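You operate a simulated robot arm through the tools that you are given. There is no shell and no other tool.

Carry out the task below with a simulated robot arm. There is one attempt and no reset: what you move stays moved.

## Task
Set the press by the job card and bond the waiting lens.
Fine: dwell as printed, pressure within a quarter bar at the stroke, slide home, one stroke, even seam; leave both settings so.

The check looks at the end state, three seconds after you hand in, the way a careful person would. Anything else that was tipped, shoved, dropped, spilled or broken makes it a failure.

## Robot
A 6-joint arm with a two-finger gripper, fixed in place. Base frame: the origin is at the foot of the arm, x ahead of it, y to its left, z up. Readings come in mm, degrees, newtons and seconds.
With the tool pointing down near the work surface it reaches from about 260 to 580 mm from the base axis. Its first joint turns from -166.0 to 166.0 degrees. Payload 2.45 kg.
Tool frame: the origin (TCP) lies between the finger pads and is the grasp point; the fingertips stand 20 mm ahead of it; z points along the fingers, y is the line along which they close. Largest opening 140 mm; the body of the gripper starts 168 mm behind the TCP.
Orientation is that of the tool frame in the base frame, as [roll, pitch, yaw] about the fixed x, y, z axes, in that order (R = Rz(yaw) Ry(pitch) Rx(roll)). With the fingers straight down and closing along the base's y, the tool's x points along the base's -x, its y along +y and its z along -z.

## Interface
- The arm moves only by the tool drive_tool. Its argument "targets" is a list that holds one entry, the list of rows, each a list of 7 numbers: the shift along the tool's x, y, z in units of 150 mm (1.0 is 150 mm), then the turn, a rotation vector about the tool's x, y, z in units of 45 degrees (1.0 is 45 degrees), then the opening, from 0 (shut) to 1 (fully open). In form: [[[tx, ty, tz, ax, ay, az, claw], ...]]. A call has 1 to 20 rows; each row is the pose to reach, as a shift and turn from the pose commanded when the call began, along the tool's axes at that moment. A call with a number of a shift or a turn outside -1 to 1 is refused whole. Each row takes 0.2 s and may step no farther than 50 mm and 8.6 degrees from the row before; otherwise, or with a gripper value out of range, the whole call is refused. A pose out of reach is approached as far as the arm can. The call stops where the force on the tool passes 40 N (or 10 N more than at its start, if that is more) or the arm is blocked; 0.2 s more then pass. Each finger travels about 45 mm/s and halts on what it meets, pressing with about 23 N; the grip force reading is that of the motor and also rises with nothing between the fingers. The clock runs only during rows and for 0.2 s after the last one: add rows that repeat a pose to give the fingers time. The reply holds the time, the measured pose of the TCP, the force on the tool along the base axes, the opening and the grip force, in the units named above and with some noise, with the torque about the TCP (base axes, N m) and any sound that the robot's microphone picked up, and new pictures: "views" is both (left out), scene, wrist or none.
- Cameras (640 x 400 px; columns grow to the right, rows downward): "scene" is fixed at [413.3, -495.2, 1644.7]; the picture's right is [0.55, -0.84, 0.00], its down [-0.75, -0.49, -0.45] and it looks along [0.37, 0.24, -0.90] (base axes); focal length 214 px, centre (320, 200). "wrist" rides on the gripper at [78, 11, -209] in the tool frame; the picture's right is [-0.14, 0.99, 0.00], its down [-0.92, -0.13, -0.37] and it looks along [-0.37, -0.05, 0.93] (tool axes); focal length 280 px, centre (320, 200).
- slide_trunk(by): slides the trunk up (or, below 0, down) by that many mm; the arm rides with it, the base frame stays. It gives what a move gives, with no picture.
- probe_pixels(camera, pixels): there is no depth. For up to 12 entries [column, row, z] of the newest picture of that camera ("zoom" is the newest enlarged one), the place [x, y] in the base frame at which the ray of that pixel passes the height z, good to about 3 mm, but the place of the scene camera against the robot may be out by one fixed shift of up to 18 mm in any direction. No time passes.
- inspect(camera, box): a new picture of the part [left, top, right, bottom] of that camera's present view, enlarged. No time passes.
- job_done(): hands the job in; it is judged then, once.

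Open the gripper and draw the arm clear of the work before you hand the job in, unless the task says otherwise.

The tools are called after "Call:" by a JSON object that holds its "api" and its "payload". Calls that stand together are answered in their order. drive_tool: Moves the arm, as the interface text tells. Its arguments: {"type":"object","properties":{"targets":{"type":"array"},"views":{"type":"string","enum":["both","scene","wrist","none"]}},"required":["targets"]} The other tools are called the same way: slide_trunk (by) slides the trunk up or down; probe_pixels (camera, pixels) gives the place at which the rays of pixels pass given heights; inspect (camera, box) takes an enlarged picture of a part of a camera's view; job_done () hands the job in.

At the start:

```text
clock: 0.0
ee_pos: [505.1, 40.4, 1465.7]
tcp_rot: [-179.9, 0.0, 180.0]
ft_force: [0.7, -0.3, -0.4]
ft_torque: [-0.01, -0.02, -0.03]
opening: 140.2
finger_force: 0.0
trunk travel left (down, up): [-150.0, 80.0]
```

scene: 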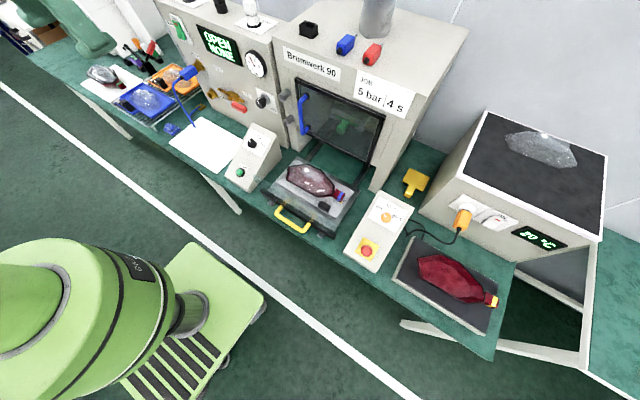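
wrist: 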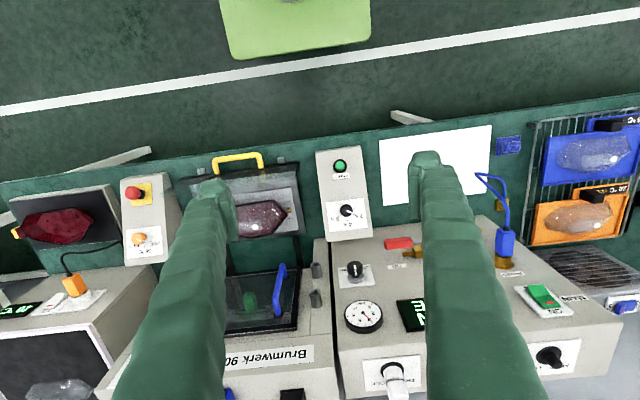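

I start by looking closely at the press, job card (scene about 380,95), the control panels and the slide, before moving anything.

Call:
{"api": "inspect", "payload": {"camera": "scene", "box": [270, 30, 430, 130]}}

Call:
{"api": "inspect", "payload": {"camera": "scene", "box": [150, 0, 310, 100]}}

Call:
{"api": "inspect", "payload": {"camera": "scene", "box": [200, 70, 360, 170]}}

Call:
{"api": "inspect", "payload": {"camera": "scene", "box": [220, 140, 380, 240]}}

Call:
{"api": "inspect", "payload": {"camera": "scene", "box": [340, 170, 500, 270]}}

Call:
{"api": "inspect", "payload": {"camera": "wrist", "box": [300, 140, 460, 240]}}

Call:
{"api": "inspect", "payload": {"camera": "wrist", "box": [320, 230, 480, 400]}}

Call:
{"api": "inspect", "payload": {"camera": "wrist", "box": [480, 210, 640, 400]}}

```text
4.00 times, centred on (350, 80) of scene
```

zoom: 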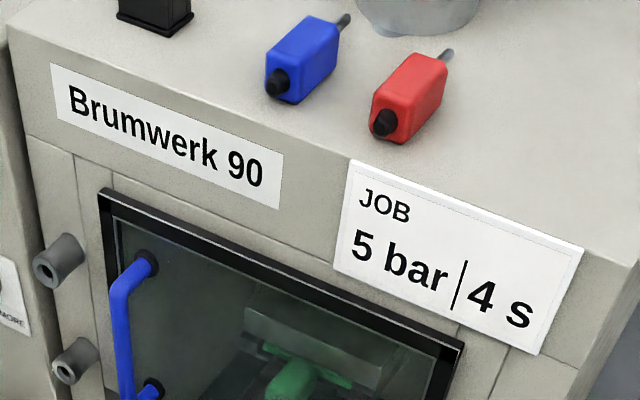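

```text
4.00 times, centred on (230, 50) of scene
```

zoom: 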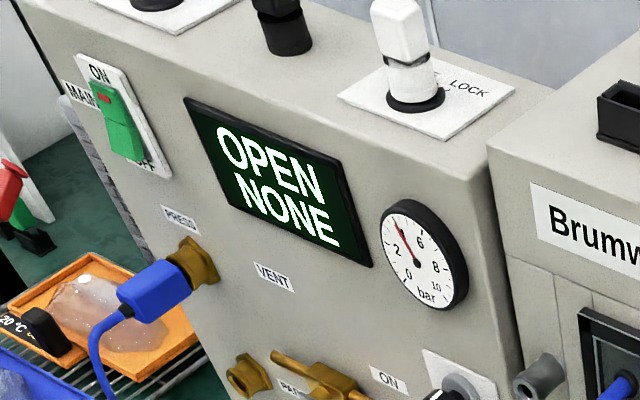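

```text
4.00 times, centred on (280, 120) of scene
```

zoom: 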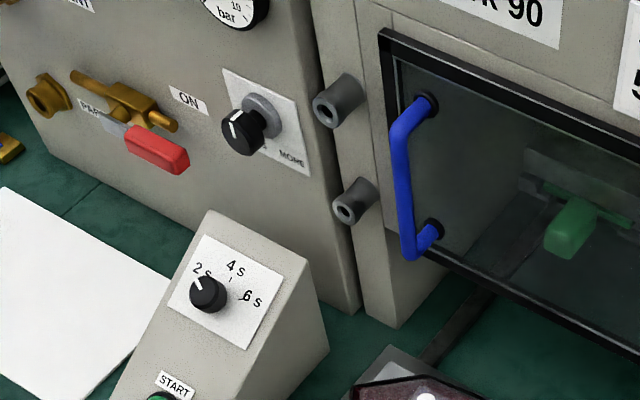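

```text
4.00 times, centred on (300, 190) of scene
```

zoom: 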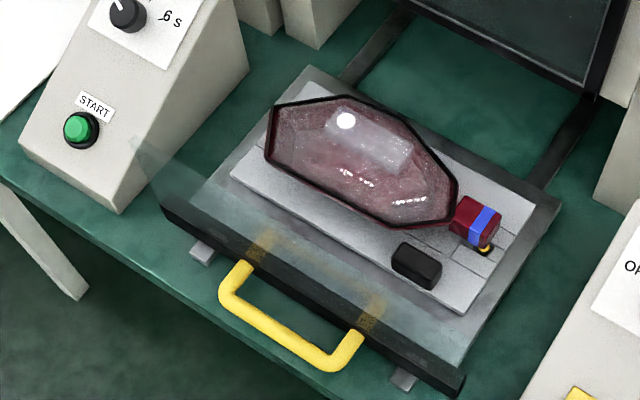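

```text
4.00 times, centred on (420, 220) of scene
```

zoom: 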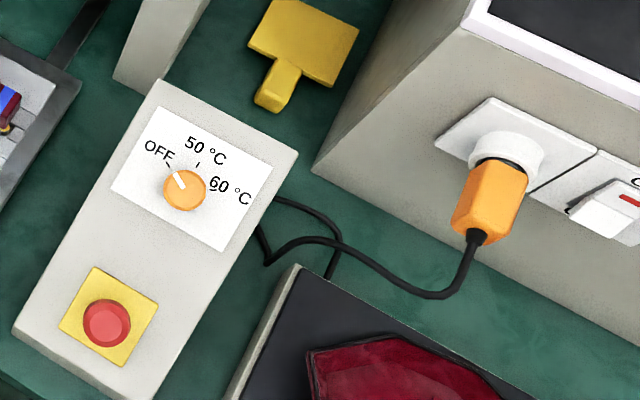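

```text
4.00 times, centred on (380, 190) of wrist
```

zoom: 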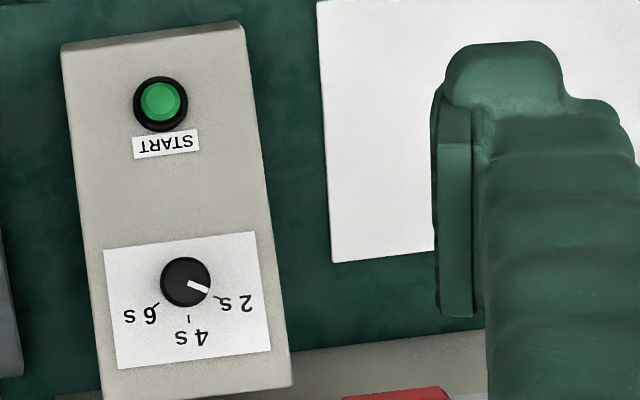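

```text
2.35 times, centred on (400, 315) of wrist
```

zoom: 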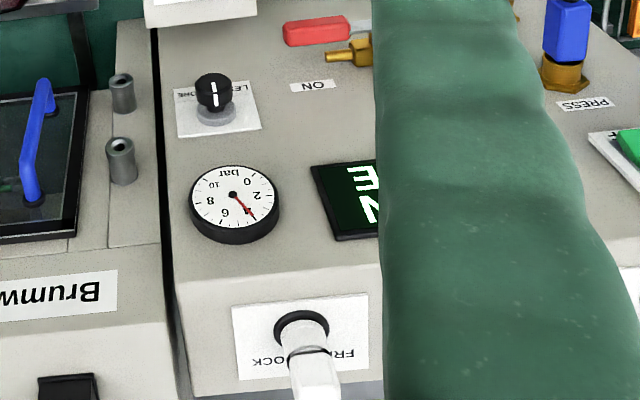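

```text
2.11 times, centred on (560, 305) of wrist
```

zoom: 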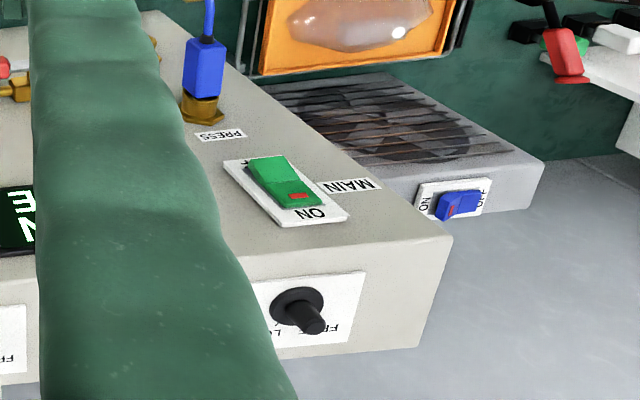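

The card reads 5 bar / 4 s; the gauge shows about 4 bar, the timer 2 s, the display "OPEN NONE". I need heights, so I probe matching features (START button, gauge centre, tray handle) in both cameras at several heights.

Call:
{"api": "probe_pixels", "payload": {"camera": "scene", "pixels": [[240, 172, 800], [240, 172, 900], [240, 172, 1000], [240, 172, 1100], [255, 65, 1000], [255, 65, 1100], [255, 65, 1200], [255, 65, 1300], [295, 222, 900], [295, 222, 1000], [213, 145, 900], [213, 145, 1000]]}}

Call:
{"api": "probe_pixels", "payload": {"camera": "wrist", "pixels": [[340, 165, 800], [340, 165, 900], [340, 165, 1000], [340, 165, 1100], [364, 313, 1000], [364, 313, 1100], [364, 313, 1200], [364, 313, 1300], [238, 158, 900], [238, 158, 1000], [490, 127, 900], [490, 127, 1000]]}}

Call:
{"api": "inspect", "payload": {"camera": "wrist", "box": [170, 140, 330, 340]}}

Call:
{"api": "inspect", "payload": {"camera": "scene", "box": [60, 20, 260, 150]}}

Call:
{"api": "inspect", "payload": {"camera": "scene", "box": [420, 180, 620, 310]}}

```text
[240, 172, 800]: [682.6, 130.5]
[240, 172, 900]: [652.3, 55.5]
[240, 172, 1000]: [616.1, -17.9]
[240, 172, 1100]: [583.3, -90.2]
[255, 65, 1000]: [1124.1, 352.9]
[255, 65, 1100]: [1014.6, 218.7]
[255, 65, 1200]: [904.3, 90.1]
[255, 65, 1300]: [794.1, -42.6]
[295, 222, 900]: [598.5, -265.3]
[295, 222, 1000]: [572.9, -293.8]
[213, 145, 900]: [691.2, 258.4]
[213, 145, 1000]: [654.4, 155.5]
```

```text
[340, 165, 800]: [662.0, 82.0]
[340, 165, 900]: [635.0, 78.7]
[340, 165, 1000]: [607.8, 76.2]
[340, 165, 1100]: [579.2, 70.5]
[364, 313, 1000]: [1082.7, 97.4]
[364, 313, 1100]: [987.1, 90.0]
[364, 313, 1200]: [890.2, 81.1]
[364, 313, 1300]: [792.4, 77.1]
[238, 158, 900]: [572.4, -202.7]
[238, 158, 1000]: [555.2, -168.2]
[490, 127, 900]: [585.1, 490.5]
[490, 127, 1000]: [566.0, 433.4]
```

```text
2.00 times, centred on (250, 240) of wrist
```

zoom: 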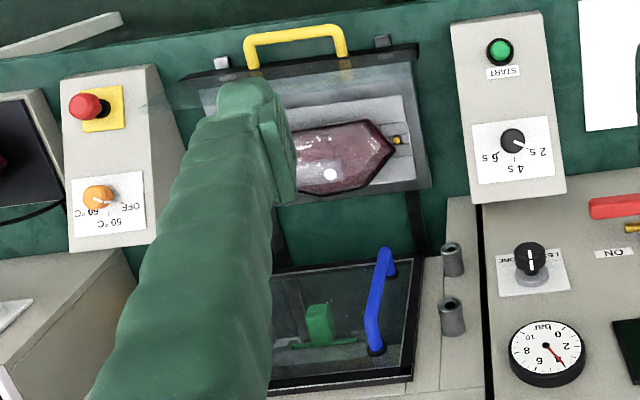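

```text
3.08 times, centred on (160, 85) of scene
```

zoom: 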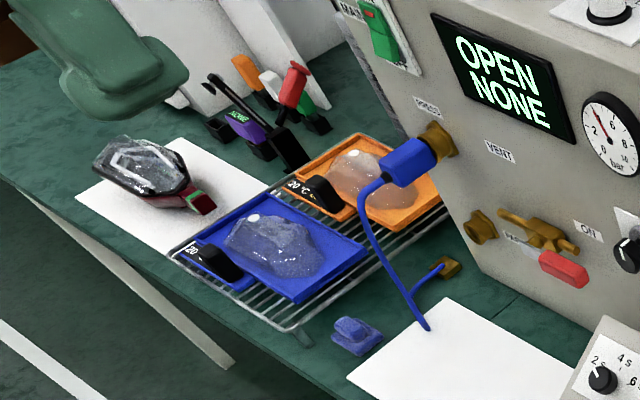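

```text
3.08 times, centred on (520, 245) of scene
```

zoom: 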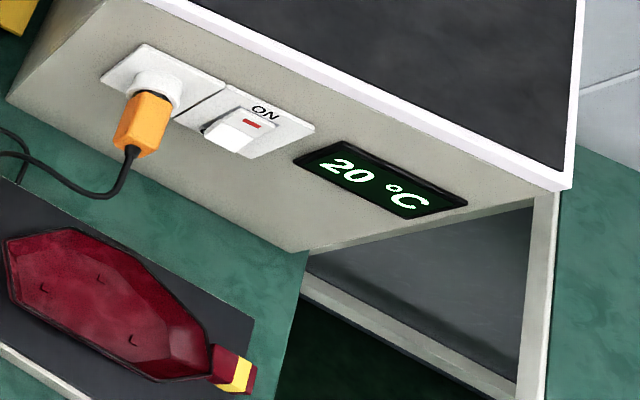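

The gauge is about z≈1205, x≈890 and START about z≈870, x≈640. I tilt the tool 45° forward in place, to view the panel fronts with the wrist camera.

Call:
{"api": "drive_tool", "payload": {"targets": [[[0, 0, 0, 0, -0.167, 0, 1], [0, 0, 0, 0, -0.333, 0, 1], [0, 0, 0, 0, -0.5, 0, 1], [0, 0, 0, 0, -0.667, 0, 1], [0, 0, 0, 0, -0.833, 0, 1], [0, 0, 0, 0, -1, 0, 1]]]}}

```text
clock: 1.4
ee_pos: [505.0, 39.2, 1467.8]
tcp_rot: [-180.0, 45.2, 179.9]
ft_force: [-0.2, 0.1, -0.3]
ft_torque: [0.01, -0.06, 0.03]
opening: 140.2
finger_force: 0.2
trunk travel left (down, up): [-150.0, 80.0]
```

scene: 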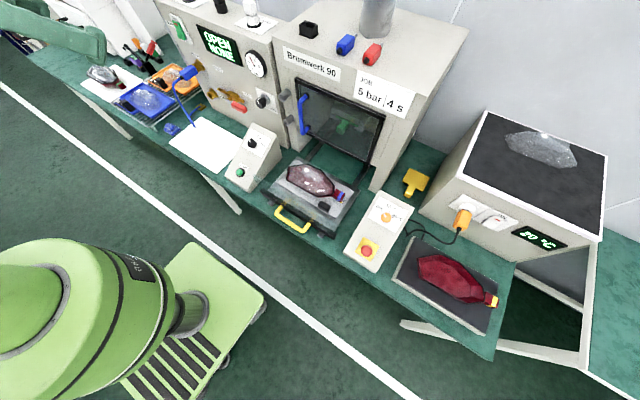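
wrist: 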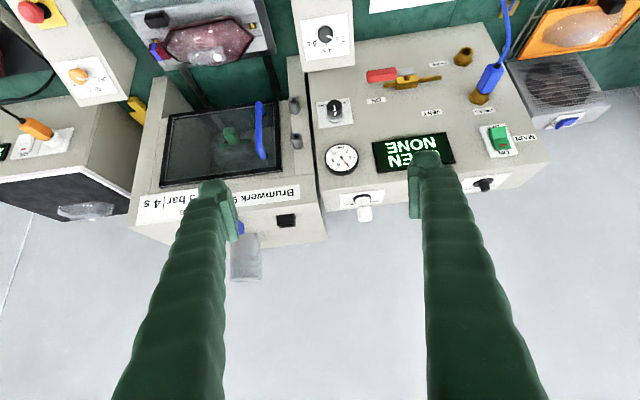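

The wrist picture (upside down) now shows the press and panel fronts; I enlarge each part.

Call:
{"api": "inspect", "payload": {"camera": "wrist", "box": [290, 40, 450, 140]}}

Call:
{"api": "inspect", "payload": {"camera": "wrist", "box": [300, 120, 540, 240]}}

Call:
{"api": "inspect", "payload": {"camera": "wrist", "box": [410, 20, 570, 140]}}

Call:
{"api": "inspect", "payload": {"camera": "wrist", "box": [130, 60, 330, 200]}}

Call:
{"api": "inspect", "payload": {"camera": "wrist", "box": [100, 0, 360, 110]}}

```text
4.00 times, centred on (370, 90) of wrist
```

zoom: 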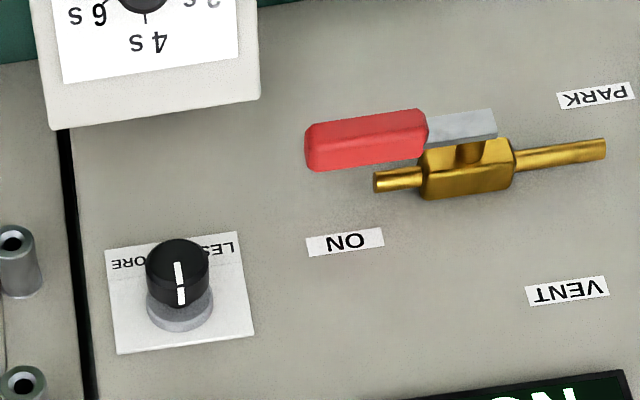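

```text
2.67 times, centred on (420, 180) of wrist
```

zoom: 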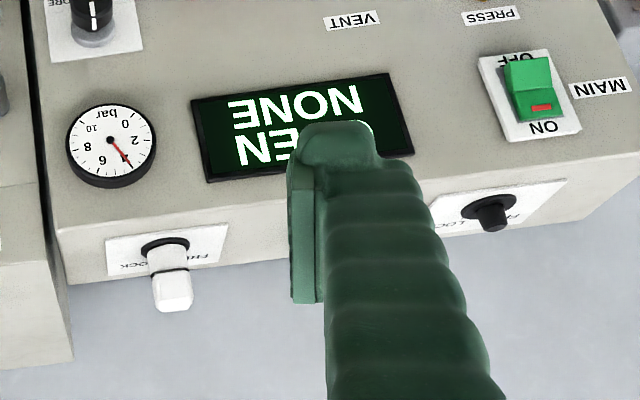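

```text
3.33 times, centred on (490, 80) of wrist
```

zoom: 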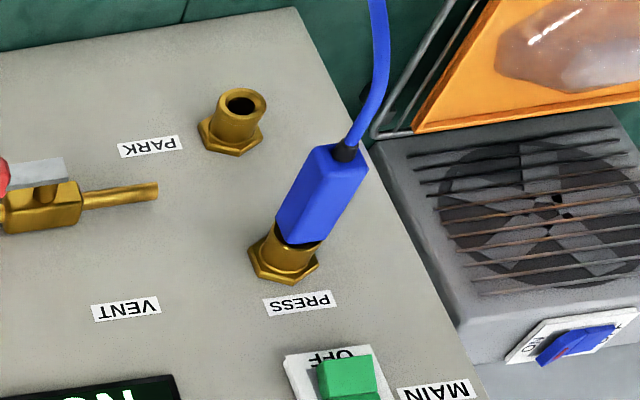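

```text
2.86 times, centred on (230, 130) of wrist
```

zoom: 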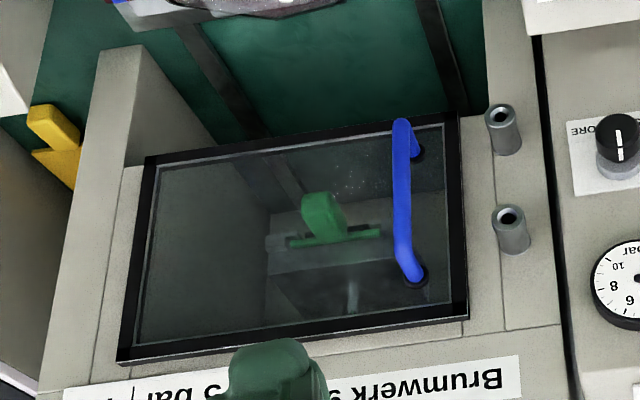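

```text
2.46 times, centred on (230, 55) of wrist
```

zoom: 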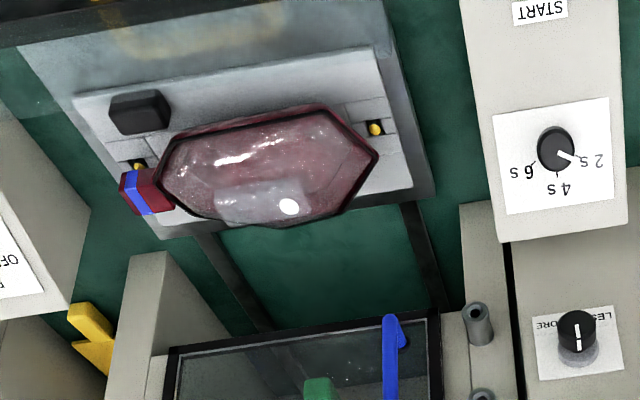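

The valve is on (gauge alive), the hose plug is in PRESS, and a black block lies on the tray next to the lens. I move down and right (toward -y) to look at the slide, lens and lower press opening from closer.

Call:
{"api": "drive_tool", "payload": {"targets": [[[0.179, -0.187, 0.104, 0, 0, 0, 1], [0.358, -0.373, 0.207, 0, 0, 0, 1], [0.538, -0.56, 0.311, 0, 0, 0, 1], [0.717, -0.747, 0.414, 0, 0, 0, 1], [0.896, -0.933, 0.518, 0, 0, 0, 1]]], "views": "wrist"}}

```text
clock: 2.6
ee_pos: [480.3, -110.0, 1332.1]
tcp_rot: [179.8, 44.9, 179.7]
ft_force: [0.9, 0.5, -0.3]
ft_torque: [-0.02, 0.02, 0.02]
opening: 140.2
finger_force: 0.1
out of reach, approached as far as the arm can: row 4, 5
trunk travel left (down, up): [-150.0, 80.0]
```

wrist: 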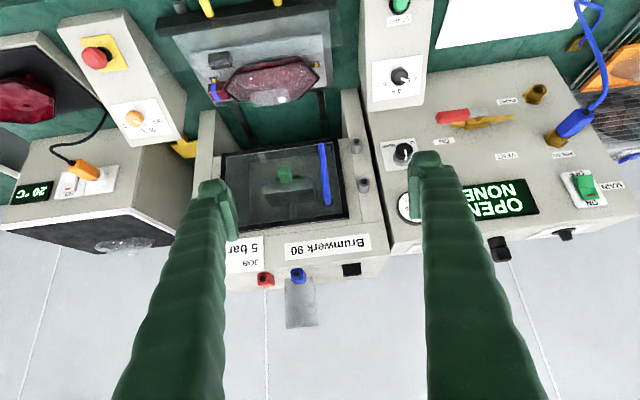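

The arm reached its inner limit at this height, so I lower the trunk 120 mm; the space in front of the press at x≈490 is empty.

Call:
{"api": "slide_trunk", "payload": {"by": -120}}

Call:
{"api": "inspect", "payload": {"camera": "wrist", "box": [160, 0, 400, 150]}}

Call:
{"api": "inspect", "payload": {"camera": "wrist", "box": [180, 100, 400, 240]}}

Call:
{"api": "inspect", "payload": {"camera": "wrist", "box": [60, 0, 220, 130]}}

```text
clock: 4.1
ee_pos: [480.2, -108.8, 1213.7]
tcp_rot: [179.9, 44.9, -180.0]
ft_force: [0.1, -0.7, 0.6]
ft_torque: [-0.02, 0.02, -0.01]
opening: 140.2
finger_force: 0.1
trunk travel left (down, up): [-30.0, 200.0]
```

```text
2.67 times, centred on (280, 75) of wrist
```

zoom: 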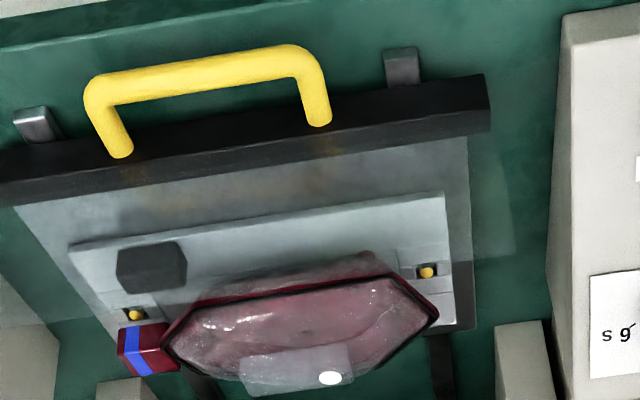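

```text
2.86 times, centred on (290, 170) of wrist
```

zoom: 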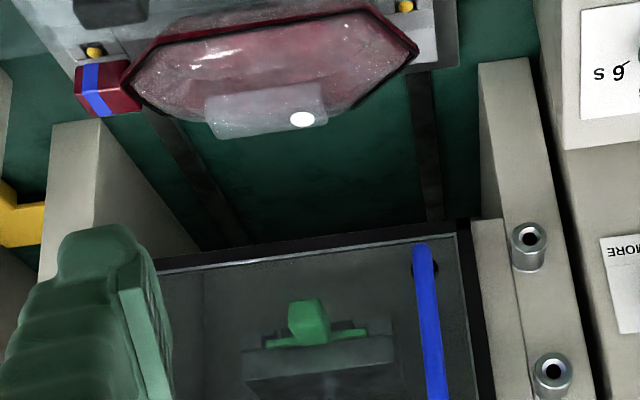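

```text
3.08 times, centred on (140, 65) of wrist
```

zoom: 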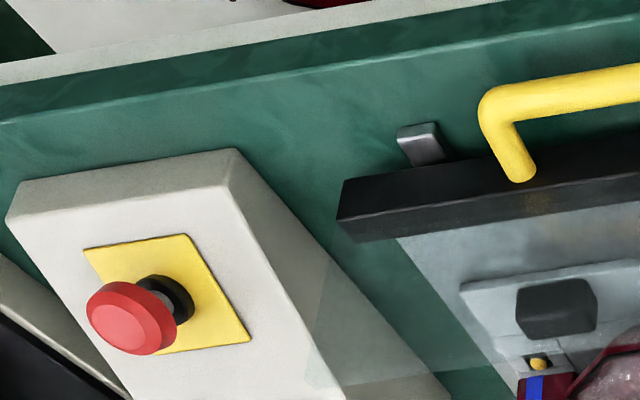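

I take a fresh wrist picture from the lowered position.

Call:
{"api": "drive_tool", "payload": {"targets": [[[0, 0, 0, 0, 0, 0, 1]]], "views": "both"}}

Call:
{"api": "inspect", "payload": {"camera": "wrist", "box": [180, 0, 400, 140]}}

Call:
{"api": "inspect", "payload": {"camera": "wrist", "box": [180, 80, 400, 240]}}

```text
clock: 4.5
ee_pos: [480.9, -109.3, 1213.2]
tcp_rot: [179.8, 44.7, 180.0]
ft_force: [-0.1, -0.9, 0.8]
ft_torque: [-0.02, 0.0, -0.02]
opening: 140.0
finger_force: 0.1
trunk travel left (down, up): [-30.0, 200.0]
```

scene: 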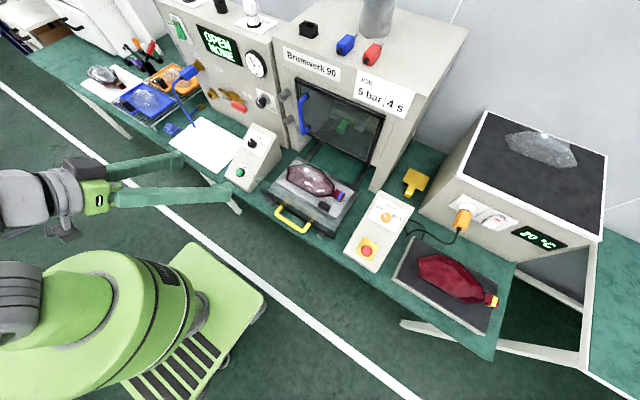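
wrist: 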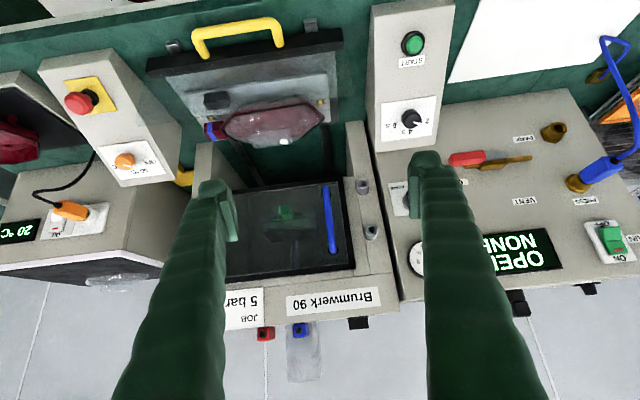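

```text
2.86 times, centred on (290, 70) of wrist
```

zoom: 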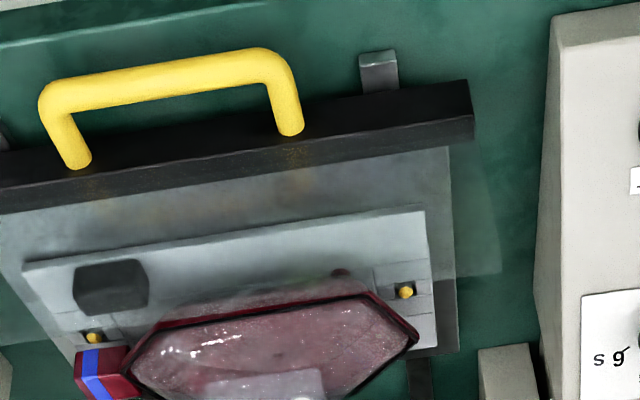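

```text
2.50 times, centred on (290, 160) of wrist
```

zoom: 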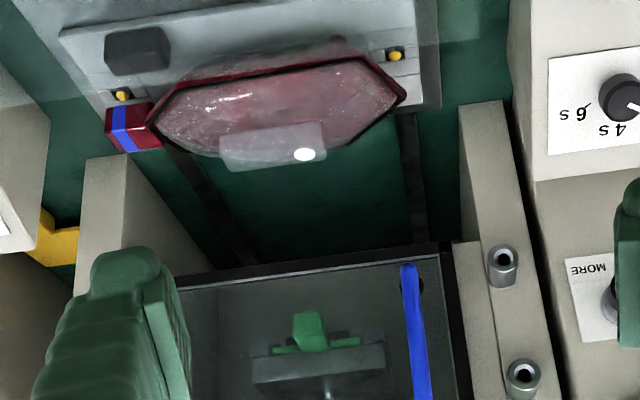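

E-stop is up, the slide has pins at both ends of the lens and a black block at one corner. Next I check the two FREE/LOCK knobs on top of the panel: raise the trunk and move left over y≈70.

Call:
{"api": "slide_trunk", "payload": {"by": 200}}

Call:
{"api": "drive_tool", "payload": {"targets": [[[0, 0.25, 0, 0, 0, 0, 1], [0, 0.5, 0, 0, 0, 0, 1], [0, 0.75, 0, 0, 0, 0, 1], [0, 1, 0, 0, 0, 0, 1], [-0.2, 1, 0.2, 0, 0.15, 0, 1], [-0.4, 1, 0.4, 0, 0.3, 0, 1], [-0.6, 1, 0.6, 0, 0.45, 0, 1]]], "views": "both"}}

```text
clock: 6.7
ee_pos: [480.2, -108.6, 1413.2]
tcp_rot: [180.0, 44.9, 179.9]
ft_force: [0.2, -0.8, 0.6]
ft_torque: [-0.02, 0.03, -0.01]
opening: 139.9
finger_force: 0.1
trunk travel left (down, up): [-230.0, 0.0]
```

```text
clock: 8.3
ee_pos: [609.9, 40.3, 1410.0]
tcp_rot: [179.9, 24.4, 180.0]
ft_force: [0.2, -0.8, -0.2]
ft_torque: [-0.01, 0.12, 0.0]
opening: 140.0
finger_force: 0.1
out of reach, approached as far as the arm can: row 1, 2, 3, 4
trunk travel left (down, up): [-230.0, 0.0]
```

scene: 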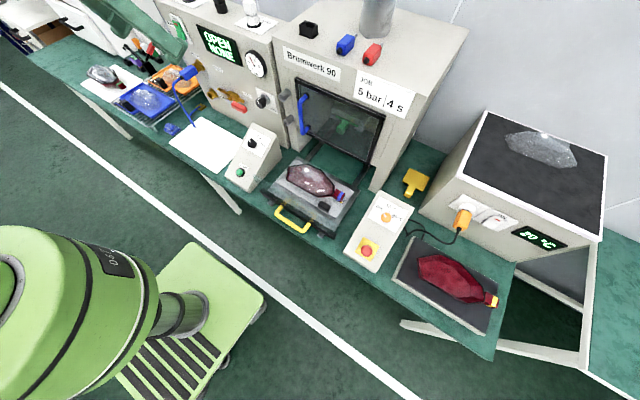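
wrist: 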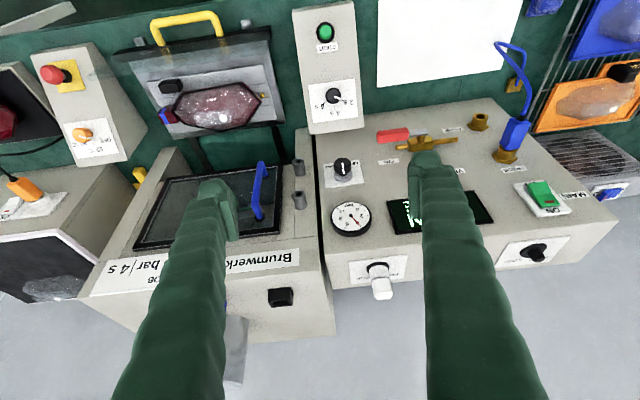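

Call:
{"api": "inspect", "payload": {"camera": "wrist", "box": [320, 220, 440, 310]}}

Call:
{"api": "inspect", "payload": {"camera": "wrist", "box": [480, 170, 620, 280]}}

Call:
{"api": "inspect", "payload": {"camera": "wrist", "box": [300, 140, 420, 240]}}

Call:
{"api": "inspect", "payload": {"camera": "wrist", "box": [110, 50, 290, 160]}}

```text
4.44 times, centred on (380, 265) of wrist
```

zoom: 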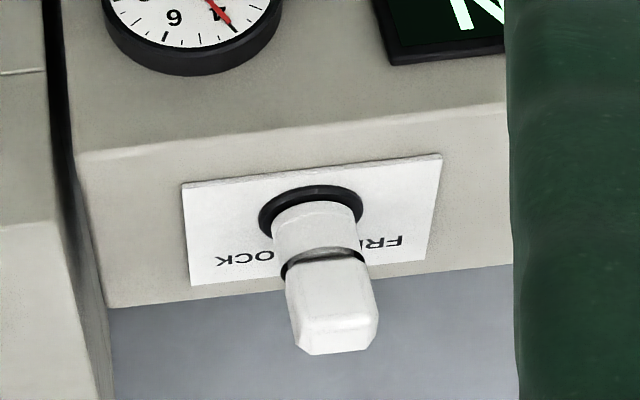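

```text
3.64 times, centred on (550, 225) of wrist
```

zoom: 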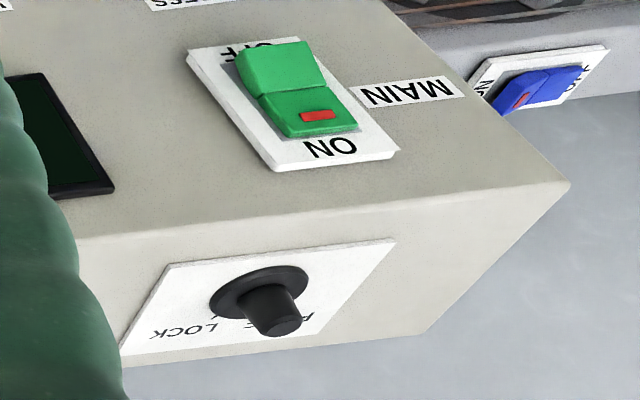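

```text
4.00 times, centred on (360, 190) of wrist
```

zoom: 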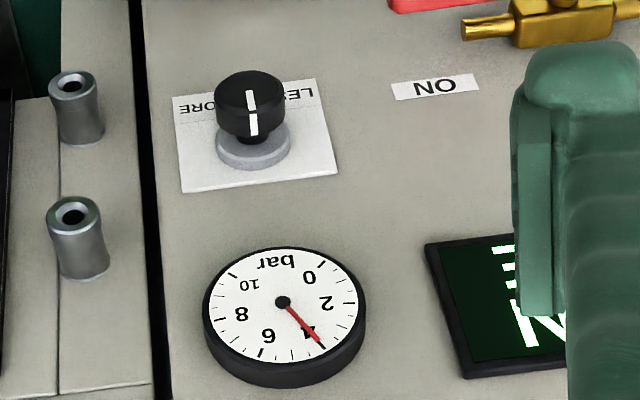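

```text
3.56 times, centred on (200, 105) of wrist
```

zoom: 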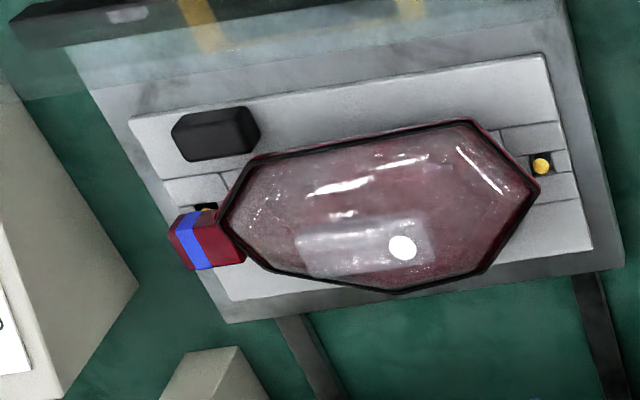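

White knob sits above the gauge/regulator, both knobs marked FREE/LOCK. I record the rays of key features from this view so I can triangulate with the next one.

Call:
{"api": "probe_pixels", "payload": {"camera": "wrist", "pixels": [[325, 32, 850], [325, 32, 950], [332, 97, 850], [332, 97, 950], [342, 165, 1050], [342, 165, 1150], [350, 218, 1150], [350, 218, 1250], [187, 20, 750], [187, 20, 850], [172, 86, 750], [172, 86, 850]]}}

Call:
{"api": "probe_pixels", "payload": {"camera": "wrist", "pixels": [[262, 163, 950], [262, 163, 1050], [258, 215, 1050], [258, 215, 1150], [381, 267, 1250], [381, 267, 1350], [260, 97, 750], [260, 97, 850], [299, 196, 1000], [299, 196, 1100], [320, 285, 1250], [320, 285, 1350]]}}

Call:
{"api": "drive_tool", "payload": {"targets": [[[0, -0.2, 0, 0, 0.1, 0, 1], [0, -0.4, 0, 0, 0.2, 0, 1], [0, -0.6, 0, 0, 0.3, 0, 1], [0, -0.8, 0, 0, 0.4, 0, 1], [0, -1, 0, 0, 0.5, 0, 1]]], "views": "wrist"}}

```text
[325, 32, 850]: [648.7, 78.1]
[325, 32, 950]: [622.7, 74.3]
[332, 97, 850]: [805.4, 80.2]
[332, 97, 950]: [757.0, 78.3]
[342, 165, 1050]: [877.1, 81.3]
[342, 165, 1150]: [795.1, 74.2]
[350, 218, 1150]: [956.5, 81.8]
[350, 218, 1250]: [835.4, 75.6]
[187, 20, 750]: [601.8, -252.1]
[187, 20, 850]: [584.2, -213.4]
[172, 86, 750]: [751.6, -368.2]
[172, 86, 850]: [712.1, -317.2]
```

```text
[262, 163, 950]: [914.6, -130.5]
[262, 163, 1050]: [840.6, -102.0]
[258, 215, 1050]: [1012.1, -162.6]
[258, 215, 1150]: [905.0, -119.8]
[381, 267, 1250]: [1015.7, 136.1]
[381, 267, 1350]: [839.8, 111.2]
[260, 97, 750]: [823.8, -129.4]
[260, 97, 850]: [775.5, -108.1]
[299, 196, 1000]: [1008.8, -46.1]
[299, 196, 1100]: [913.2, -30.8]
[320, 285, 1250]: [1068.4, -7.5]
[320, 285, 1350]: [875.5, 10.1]
```

```text
clock: 9.5
ee_pos: [610.0, -110.7, 1412.4]
tcp_rot: [179.9, 1.9, -180.0]
ft_force: [-0.3, -0.9, -0.4]
ft_torque: [0.05, 0.03, 0.0]
opening: 139.9
finger_force: 0.1
trunk travel left (down, up): [-230.0, 0.0]
```

wrist: 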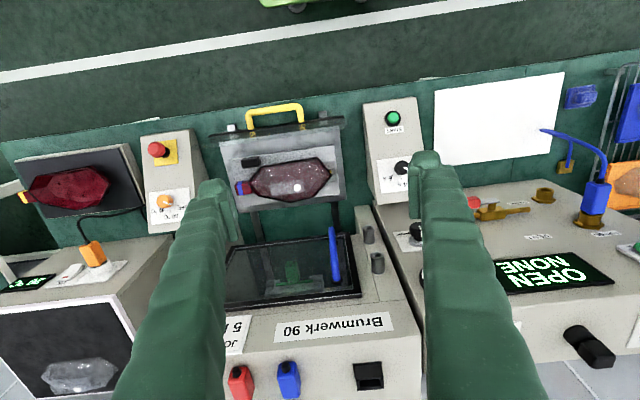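

I probe the same features in this second view: START (392,118), timer (402,167), handle (273,105), block (251,162), blue handle ends (331,232)/(337,277), gauge hidden.

Call:
{"api": "probe_pixels", "payload": {"camera": "wrist", "pixels": [[392, 118, 850], [392, 118, 950], [402, 167, 850], [402, 167, 950], [415, 231, 1050], [415, 231, 1150], [273, 105, 750], [273, 105, 850], [251, 162, 750], [251, 162, 850], [331, 180, 750], [331, 180, 850]]}}

Call:
{"api": "probe_pixels", "payload": {"camera": "wrist", "pixels": [[331, 232, 950], [331, 232, 1050], [337, 277, 1050], [337, 277, 1150], [378, 262, 1000], [378, 262, 1100], [413, 316, 1250], [413, 316, 1350], [342, 118, 750], [342, 118, 850], [348, 236, 950], [361, 295, 1050]]}}

Call:
{"api": "inspect", "payload": {"camera": "wrist", "box": [210, 90, 370, 210]}}

Call:
{"api": "inspect", "payload": {"camera": "wrist", "box": [210, 200, 390, 310]}}

```text
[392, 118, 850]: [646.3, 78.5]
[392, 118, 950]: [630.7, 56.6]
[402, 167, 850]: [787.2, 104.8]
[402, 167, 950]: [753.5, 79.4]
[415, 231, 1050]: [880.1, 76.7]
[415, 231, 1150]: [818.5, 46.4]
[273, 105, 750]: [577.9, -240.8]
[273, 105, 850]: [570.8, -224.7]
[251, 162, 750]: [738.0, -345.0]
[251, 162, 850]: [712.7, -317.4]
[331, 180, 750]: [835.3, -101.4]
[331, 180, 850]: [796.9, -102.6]
```

```text
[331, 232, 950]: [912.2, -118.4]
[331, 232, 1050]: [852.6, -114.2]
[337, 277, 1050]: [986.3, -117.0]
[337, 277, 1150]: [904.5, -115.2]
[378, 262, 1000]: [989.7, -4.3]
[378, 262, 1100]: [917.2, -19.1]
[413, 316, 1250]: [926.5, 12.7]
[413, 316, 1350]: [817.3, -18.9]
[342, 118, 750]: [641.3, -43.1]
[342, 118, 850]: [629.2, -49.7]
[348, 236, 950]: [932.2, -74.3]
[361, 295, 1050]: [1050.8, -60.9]
```

```text
3.33 times, centred on (290, 150) of wrist
```

zoom: 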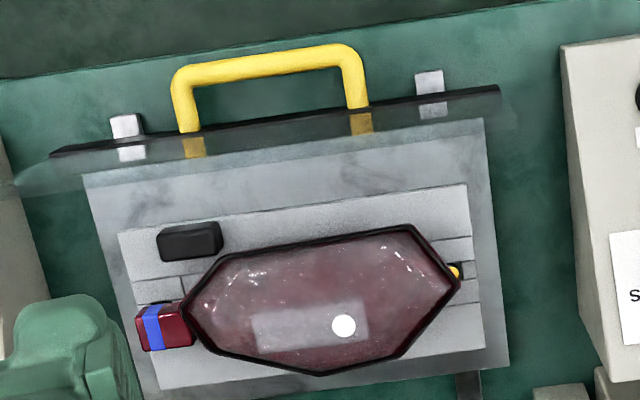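

```text
3.56 times, centred on (300, 255) of wrist
```

zoom: 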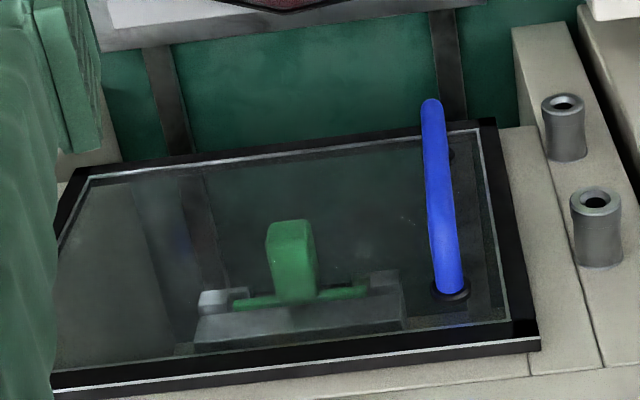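

Triangulated: START ≈ (647,78,850) and timer ≈ (752,78,953) on a 45° slope, regulator knob ≈ (893,83,1030), slide handle ≈ (580,-233,800), block ≈ (712,-317,850). I lower the trunk and look closer at the tray.

Call:
{"api": "slide_trunk", "payload": {"by": -200}}

Call:
{"api": "drive_tool", "payload": {"targets": [[[0, -0.2, 0, 0, 0, 0, 1], [0, -0.4, 0.2, 0, 0, 0, 1], [0, -0.5, 0.3, 0, 0, 0, 1]]], "views": "both"}}

Call:
{"api": "inspect", "payload": {"camera": "wrist", "box": [200, 40, 460, 200]}}

```text
clock: 11.6
ee_pos: [608.0, -109.2, 1213.1]
tcp_rot: [180.0, 2.1, -180.0]
ft_force: [0.3, 0.2, 0.0]
ft_torque: [-0.02, 0.02, -0.01]
opening: 139.7
finger_force: 0.1
trunk travel left (down, up): [-30.0, 200.0]
```

```text
clock: 12.4
ee_pos: [609.6, -184.2, 1167.8]
tcp_rot: [-180.0, 2.1, 180.0]
ft_force: [0.5, 0.5, -0.1]
ft_torque: [-0.01, 0.04, 0.01]
opening: 140.0
finger_force: 0.0
trunk travel left (down, up): [-30.0, 200.0]
```

scene: 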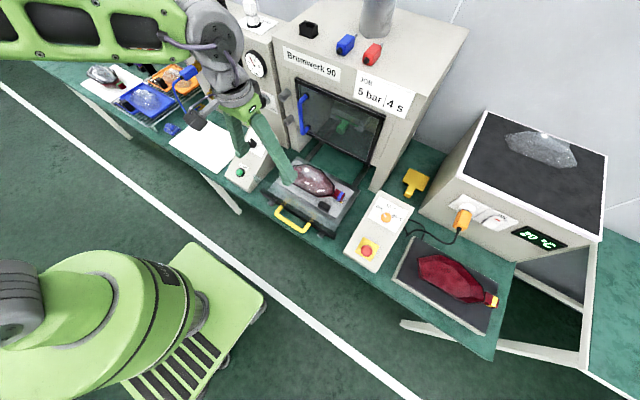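
wrist: 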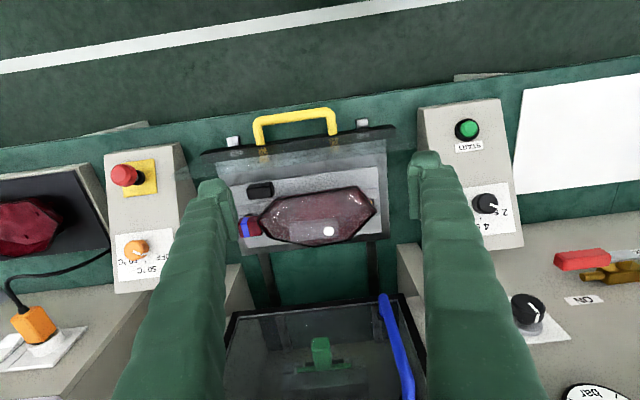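

```text
2.46 times, centred on (330, 120) of wrist
```

zoom: 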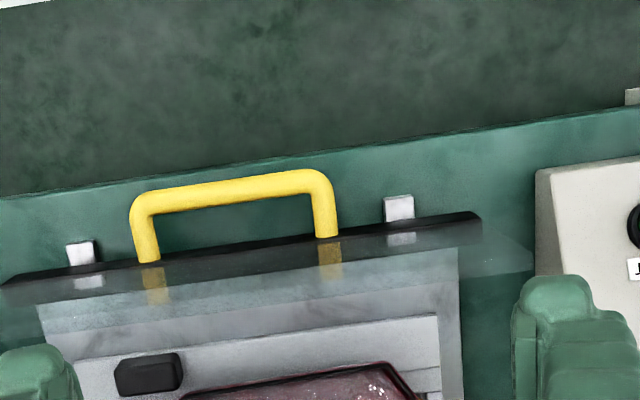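

I enlarge the tray and the ram region from this closer view.

Call:
{"api": "inspect", "payload": {"camera": "wrist", "box": [225, 170, 395, 260]}}

Call:
{"api": "inspect", "payload": {"camera": "wrist", "box": [220, 280, 420, 400]}}

Call:
{"api": "inspect", "payload": {"camera": "scene", "box": [280, 150, 360, 220]}}

Call:
{"api": "inspect", "payload": {"camera": "scene", "box": [290, 80, 390, 170]}}

Call:
{"api": "probe_pixels", "payload": {"camera": "wrist", "pixels": [[467, 128, 850], [485, 203, 950], [296, 117, 800], [296, 117, 850], [261, 190, 850], [261, 190, 800], [376, 210, 850], [376, 210, 800], [240, 227, 850], [240, 227, 800], [363, 122, 780], [235, 141, 780]]}}

```text
3.76 times, centred on (310, 215) of wrist
```

zoom: 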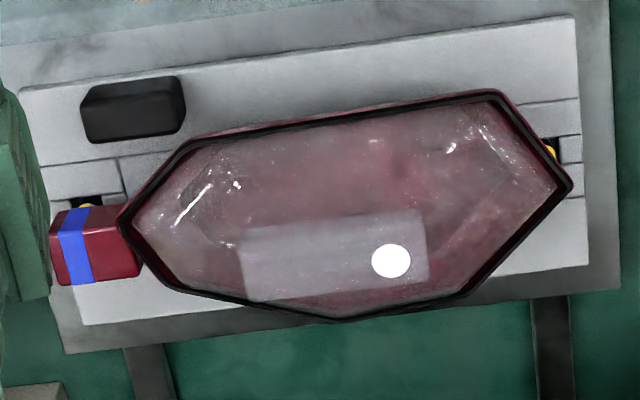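

```text
3.20 times, centred on (320, 340) of wrist
```

zoom: 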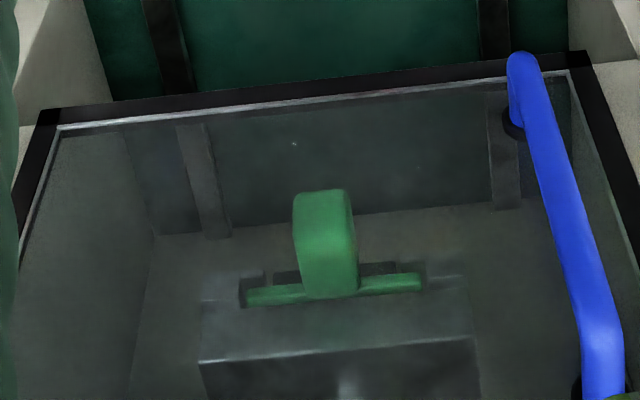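

```text
5.71 times, centred on (320, 185) of scene
```

zoom: 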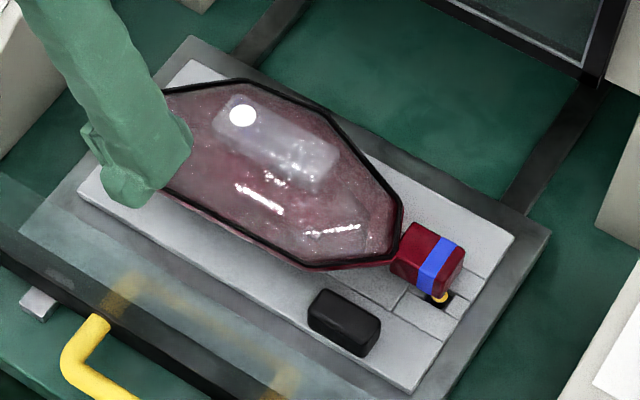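

```text
4.44 times, centred on (340, 125) of scene
```

zoom: 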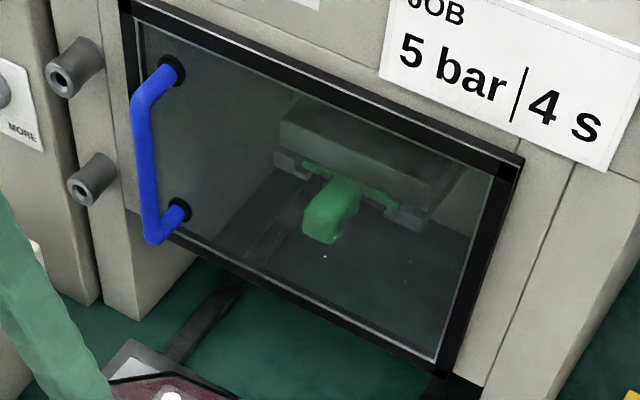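

```text
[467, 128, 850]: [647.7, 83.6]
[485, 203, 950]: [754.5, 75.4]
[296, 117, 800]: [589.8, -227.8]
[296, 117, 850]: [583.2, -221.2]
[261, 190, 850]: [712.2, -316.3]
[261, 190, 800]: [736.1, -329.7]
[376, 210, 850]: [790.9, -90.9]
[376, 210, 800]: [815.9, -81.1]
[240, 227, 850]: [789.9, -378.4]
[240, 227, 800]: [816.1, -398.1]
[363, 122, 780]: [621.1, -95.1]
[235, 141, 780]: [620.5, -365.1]
```

The black block's nature matters for an even seam; I go lower toward y≈-317 (tips stay above z≈995, well over the tray at ≈850) for a close look at it.

Call:
{"api": "drive_tool", "payload": {"targets": [[[0, -0.18, 0.2, 0, 0, 0, 1], [0, -0.36, 0.4, 0, 0, 0, 1], [0, -0.54, 0.6, 0, 0, 0, 1], [0, -0.72, 0.8, 0, 0, 0, 1], [0, -0.887, 1, 0, 0, 0, 1]]], "views": "wrist"}}

Call:
{"api": "inspect", "payload": {"camera": "wrist", "box": [220, 130, 440, 270]}}

Call:
{"api": "inspect", "payload": {"camera": "wrist", "box": [240, 140, 340, 200]}}

```text
clock: 13.6
ee_pos: [616.8, -318.1, 1017.0]
tcp_rot: [179.9, 2.0, 180.0]
ft_force: [-1.1, -0.3, -0.8]
ft_torque: [0.02, -0.04, 0.0]
opening: 139.9
finger_force: 0.1
trunk travel left (down, up): [-30.0, 200.0]
```

wrist: 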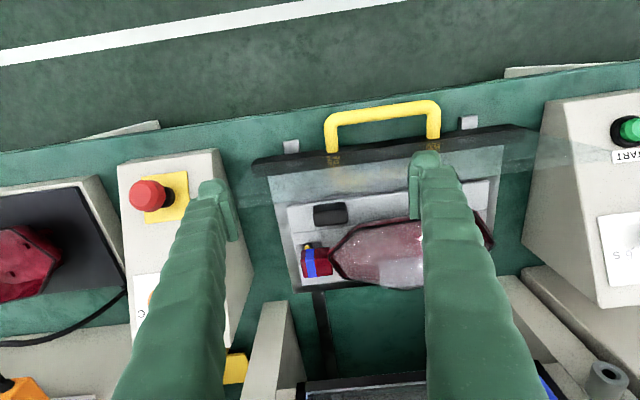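

```text
2.86 times, centred on (330, 200) of wrist
```

zoom: 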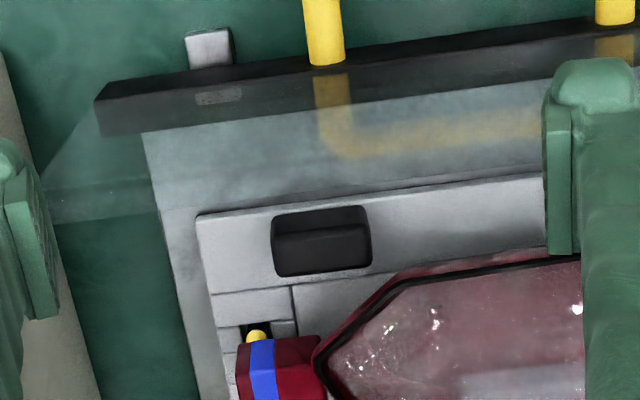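

```text
6.40 times, centred on (290, 170) of wrist
```

zoom: 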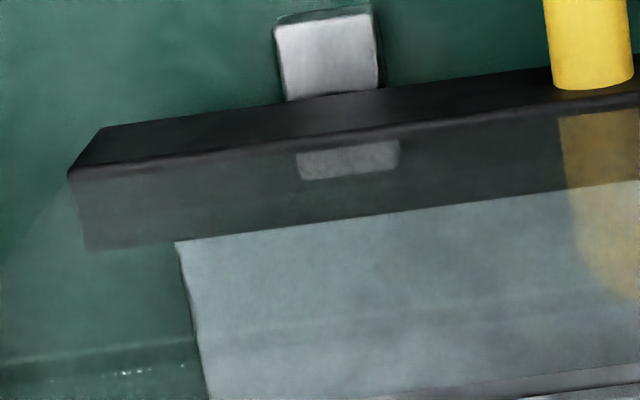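

Call:
{"api": "inspect", "payload": {"camera": "wrist", "box": [285, 190, 375, 290]}}

Call:
{"api": "inspect", "payload": {"camera": "scene", "box": [300, 180, 360, 230]}}

Call:
{"api": "inspect", "payload": {"camera": "scene", "box": [110, 60, 210, 130]}}

Call:
{"api": "inspect", "payload": {"camera": "scene", "box": [395, 155, 445, 205]}}

```text
4.00 times, centred on (330, 240) of wrist
```

zoom: 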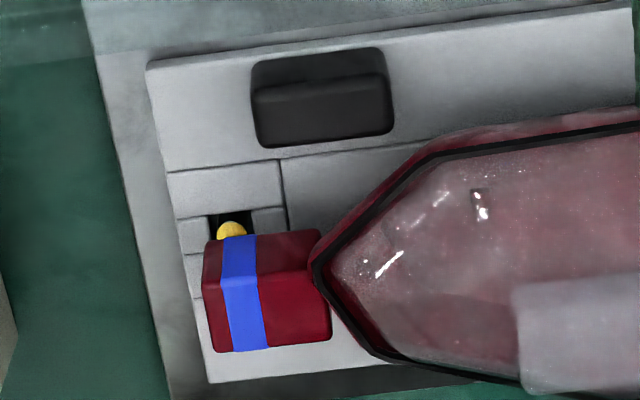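

```text
8.00 times, centred on (330, 205) of scene
```

zoom: 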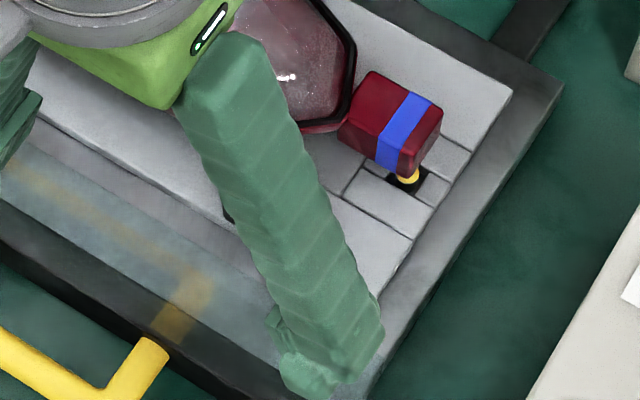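

```text
5.71 times, centred on (160, 95) of scene
```

zoom: 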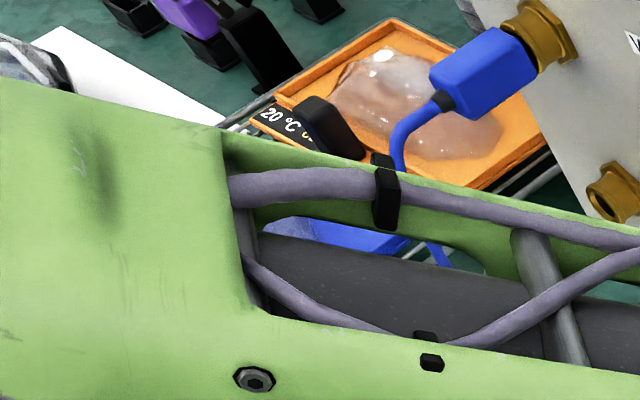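

```text
8.00 times, centred on (420, 180) of scene
```

zoom: 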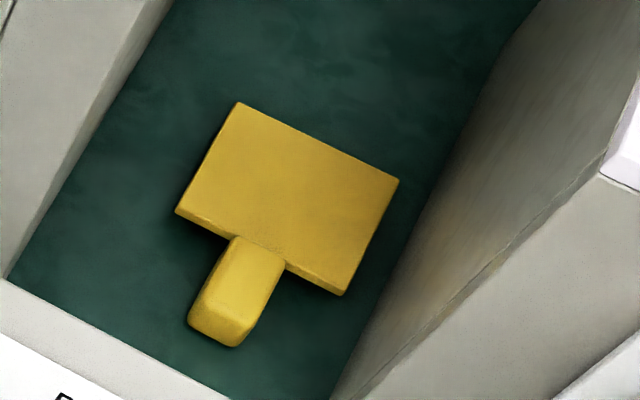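

The block looks moulded to the nest plate, like the grips on the other trays, so it stays. I now go to the timer console: first up and to the left.

Call:
{"api": "drive_tool", "payload": {"targets": [[[0, 0.2, -0.2, 0, 0, 0, 1], [0, 0.4, -0.4, 0, 0, 0, 1], [0, 0.6, -0.6, 0, 0, 0, 1], [0, 0.8, -0.8, 0, 0, 0, 1], [0, 1, -1, 0, 0, 0, 1]]], "views": "none"}}

Call:
{"api": "drive_tool", "payload": {"targets": [[[0, 0.25, 0, 0, -0.14, 0, 1], [0, 0.5, 0, 0, -0.28, 0, 1], [0, 0.75, 0, 0, -0.42, 0, 1], [0, 1, 0, 0, -0.56, 0, 1], [0, 1, 0, 0, -0.7, 0, 1], [0, 1, 0, 0, -0.84, 0, 1], [0, 1, 0, 0, -0.957, 0, 1]]], "views": "none"}}

Call:
{"api": "drive_tool", "payload": {"targets": [[[0, 0.2, 0, 0, 0, 0, 1], [0, 0.4, 0, 0, 0, 0, 1], [0, 0.6, 0, 0, 0, 0, 1]]], "views": "both"}}

```text
clock: 14.8
ee_pos: [609.0, -167.4, 1166.9]
tcp_rot: [180.0, 2.0, 180.0]
ft_force: [-0.8, 0.3, 0.1]
ft_torque: [0.0, -0.02, -0.01]
opening: 139.8
finger_force: 0.1
trunk travel left (down, up): [-30.0, 200.0]
```

```text
clock: 16.4
ee_pos: [610.2, -15.1, 1169.6]
tcp_rot: [179.3, 43.3, 180.0]
ft_force: [0.1, 0.3, 0.3]
ft_torque: [-0.02, 0.02, -0.01]
opening: 140.1
finger_force: 0.0
out of reach, approached as far as the arm can: row 7
trunk travel left (down, up): [-30.0, 200.0]
```

```text
clock: 17.2
ee_pos: [609.6, 74.8, 1168.9]
tcp_rot: [179.9, 45.1, 179.9]
ft_force: [-0.3, -0.2, 0.1]
ft_torque: [-0.01, -0.02, 0.02]
opening: 140.1
finger_force: 0.1
out of reach, approached as far as the arm can: row 1
trunk travel left (down, up): [-30.0, 200.0]
```

scene: 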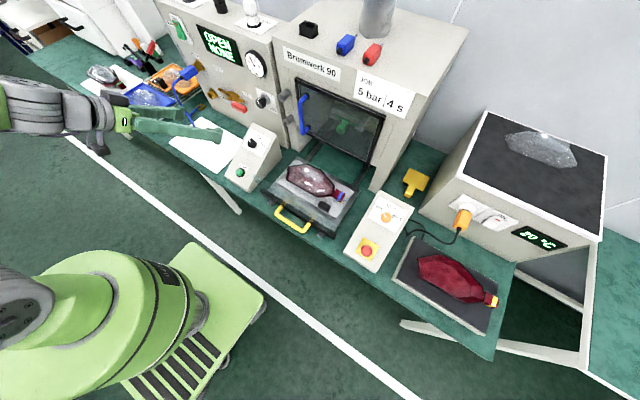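
wrist: 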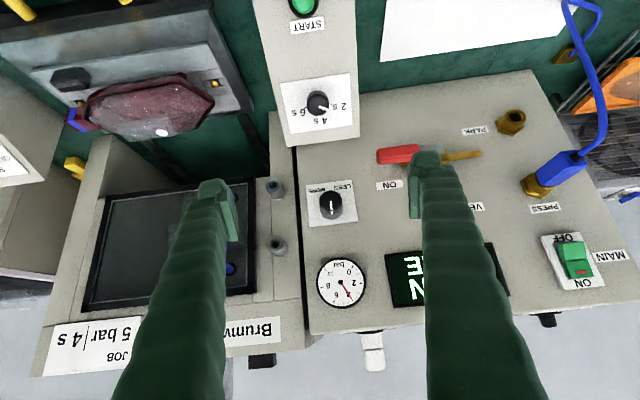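

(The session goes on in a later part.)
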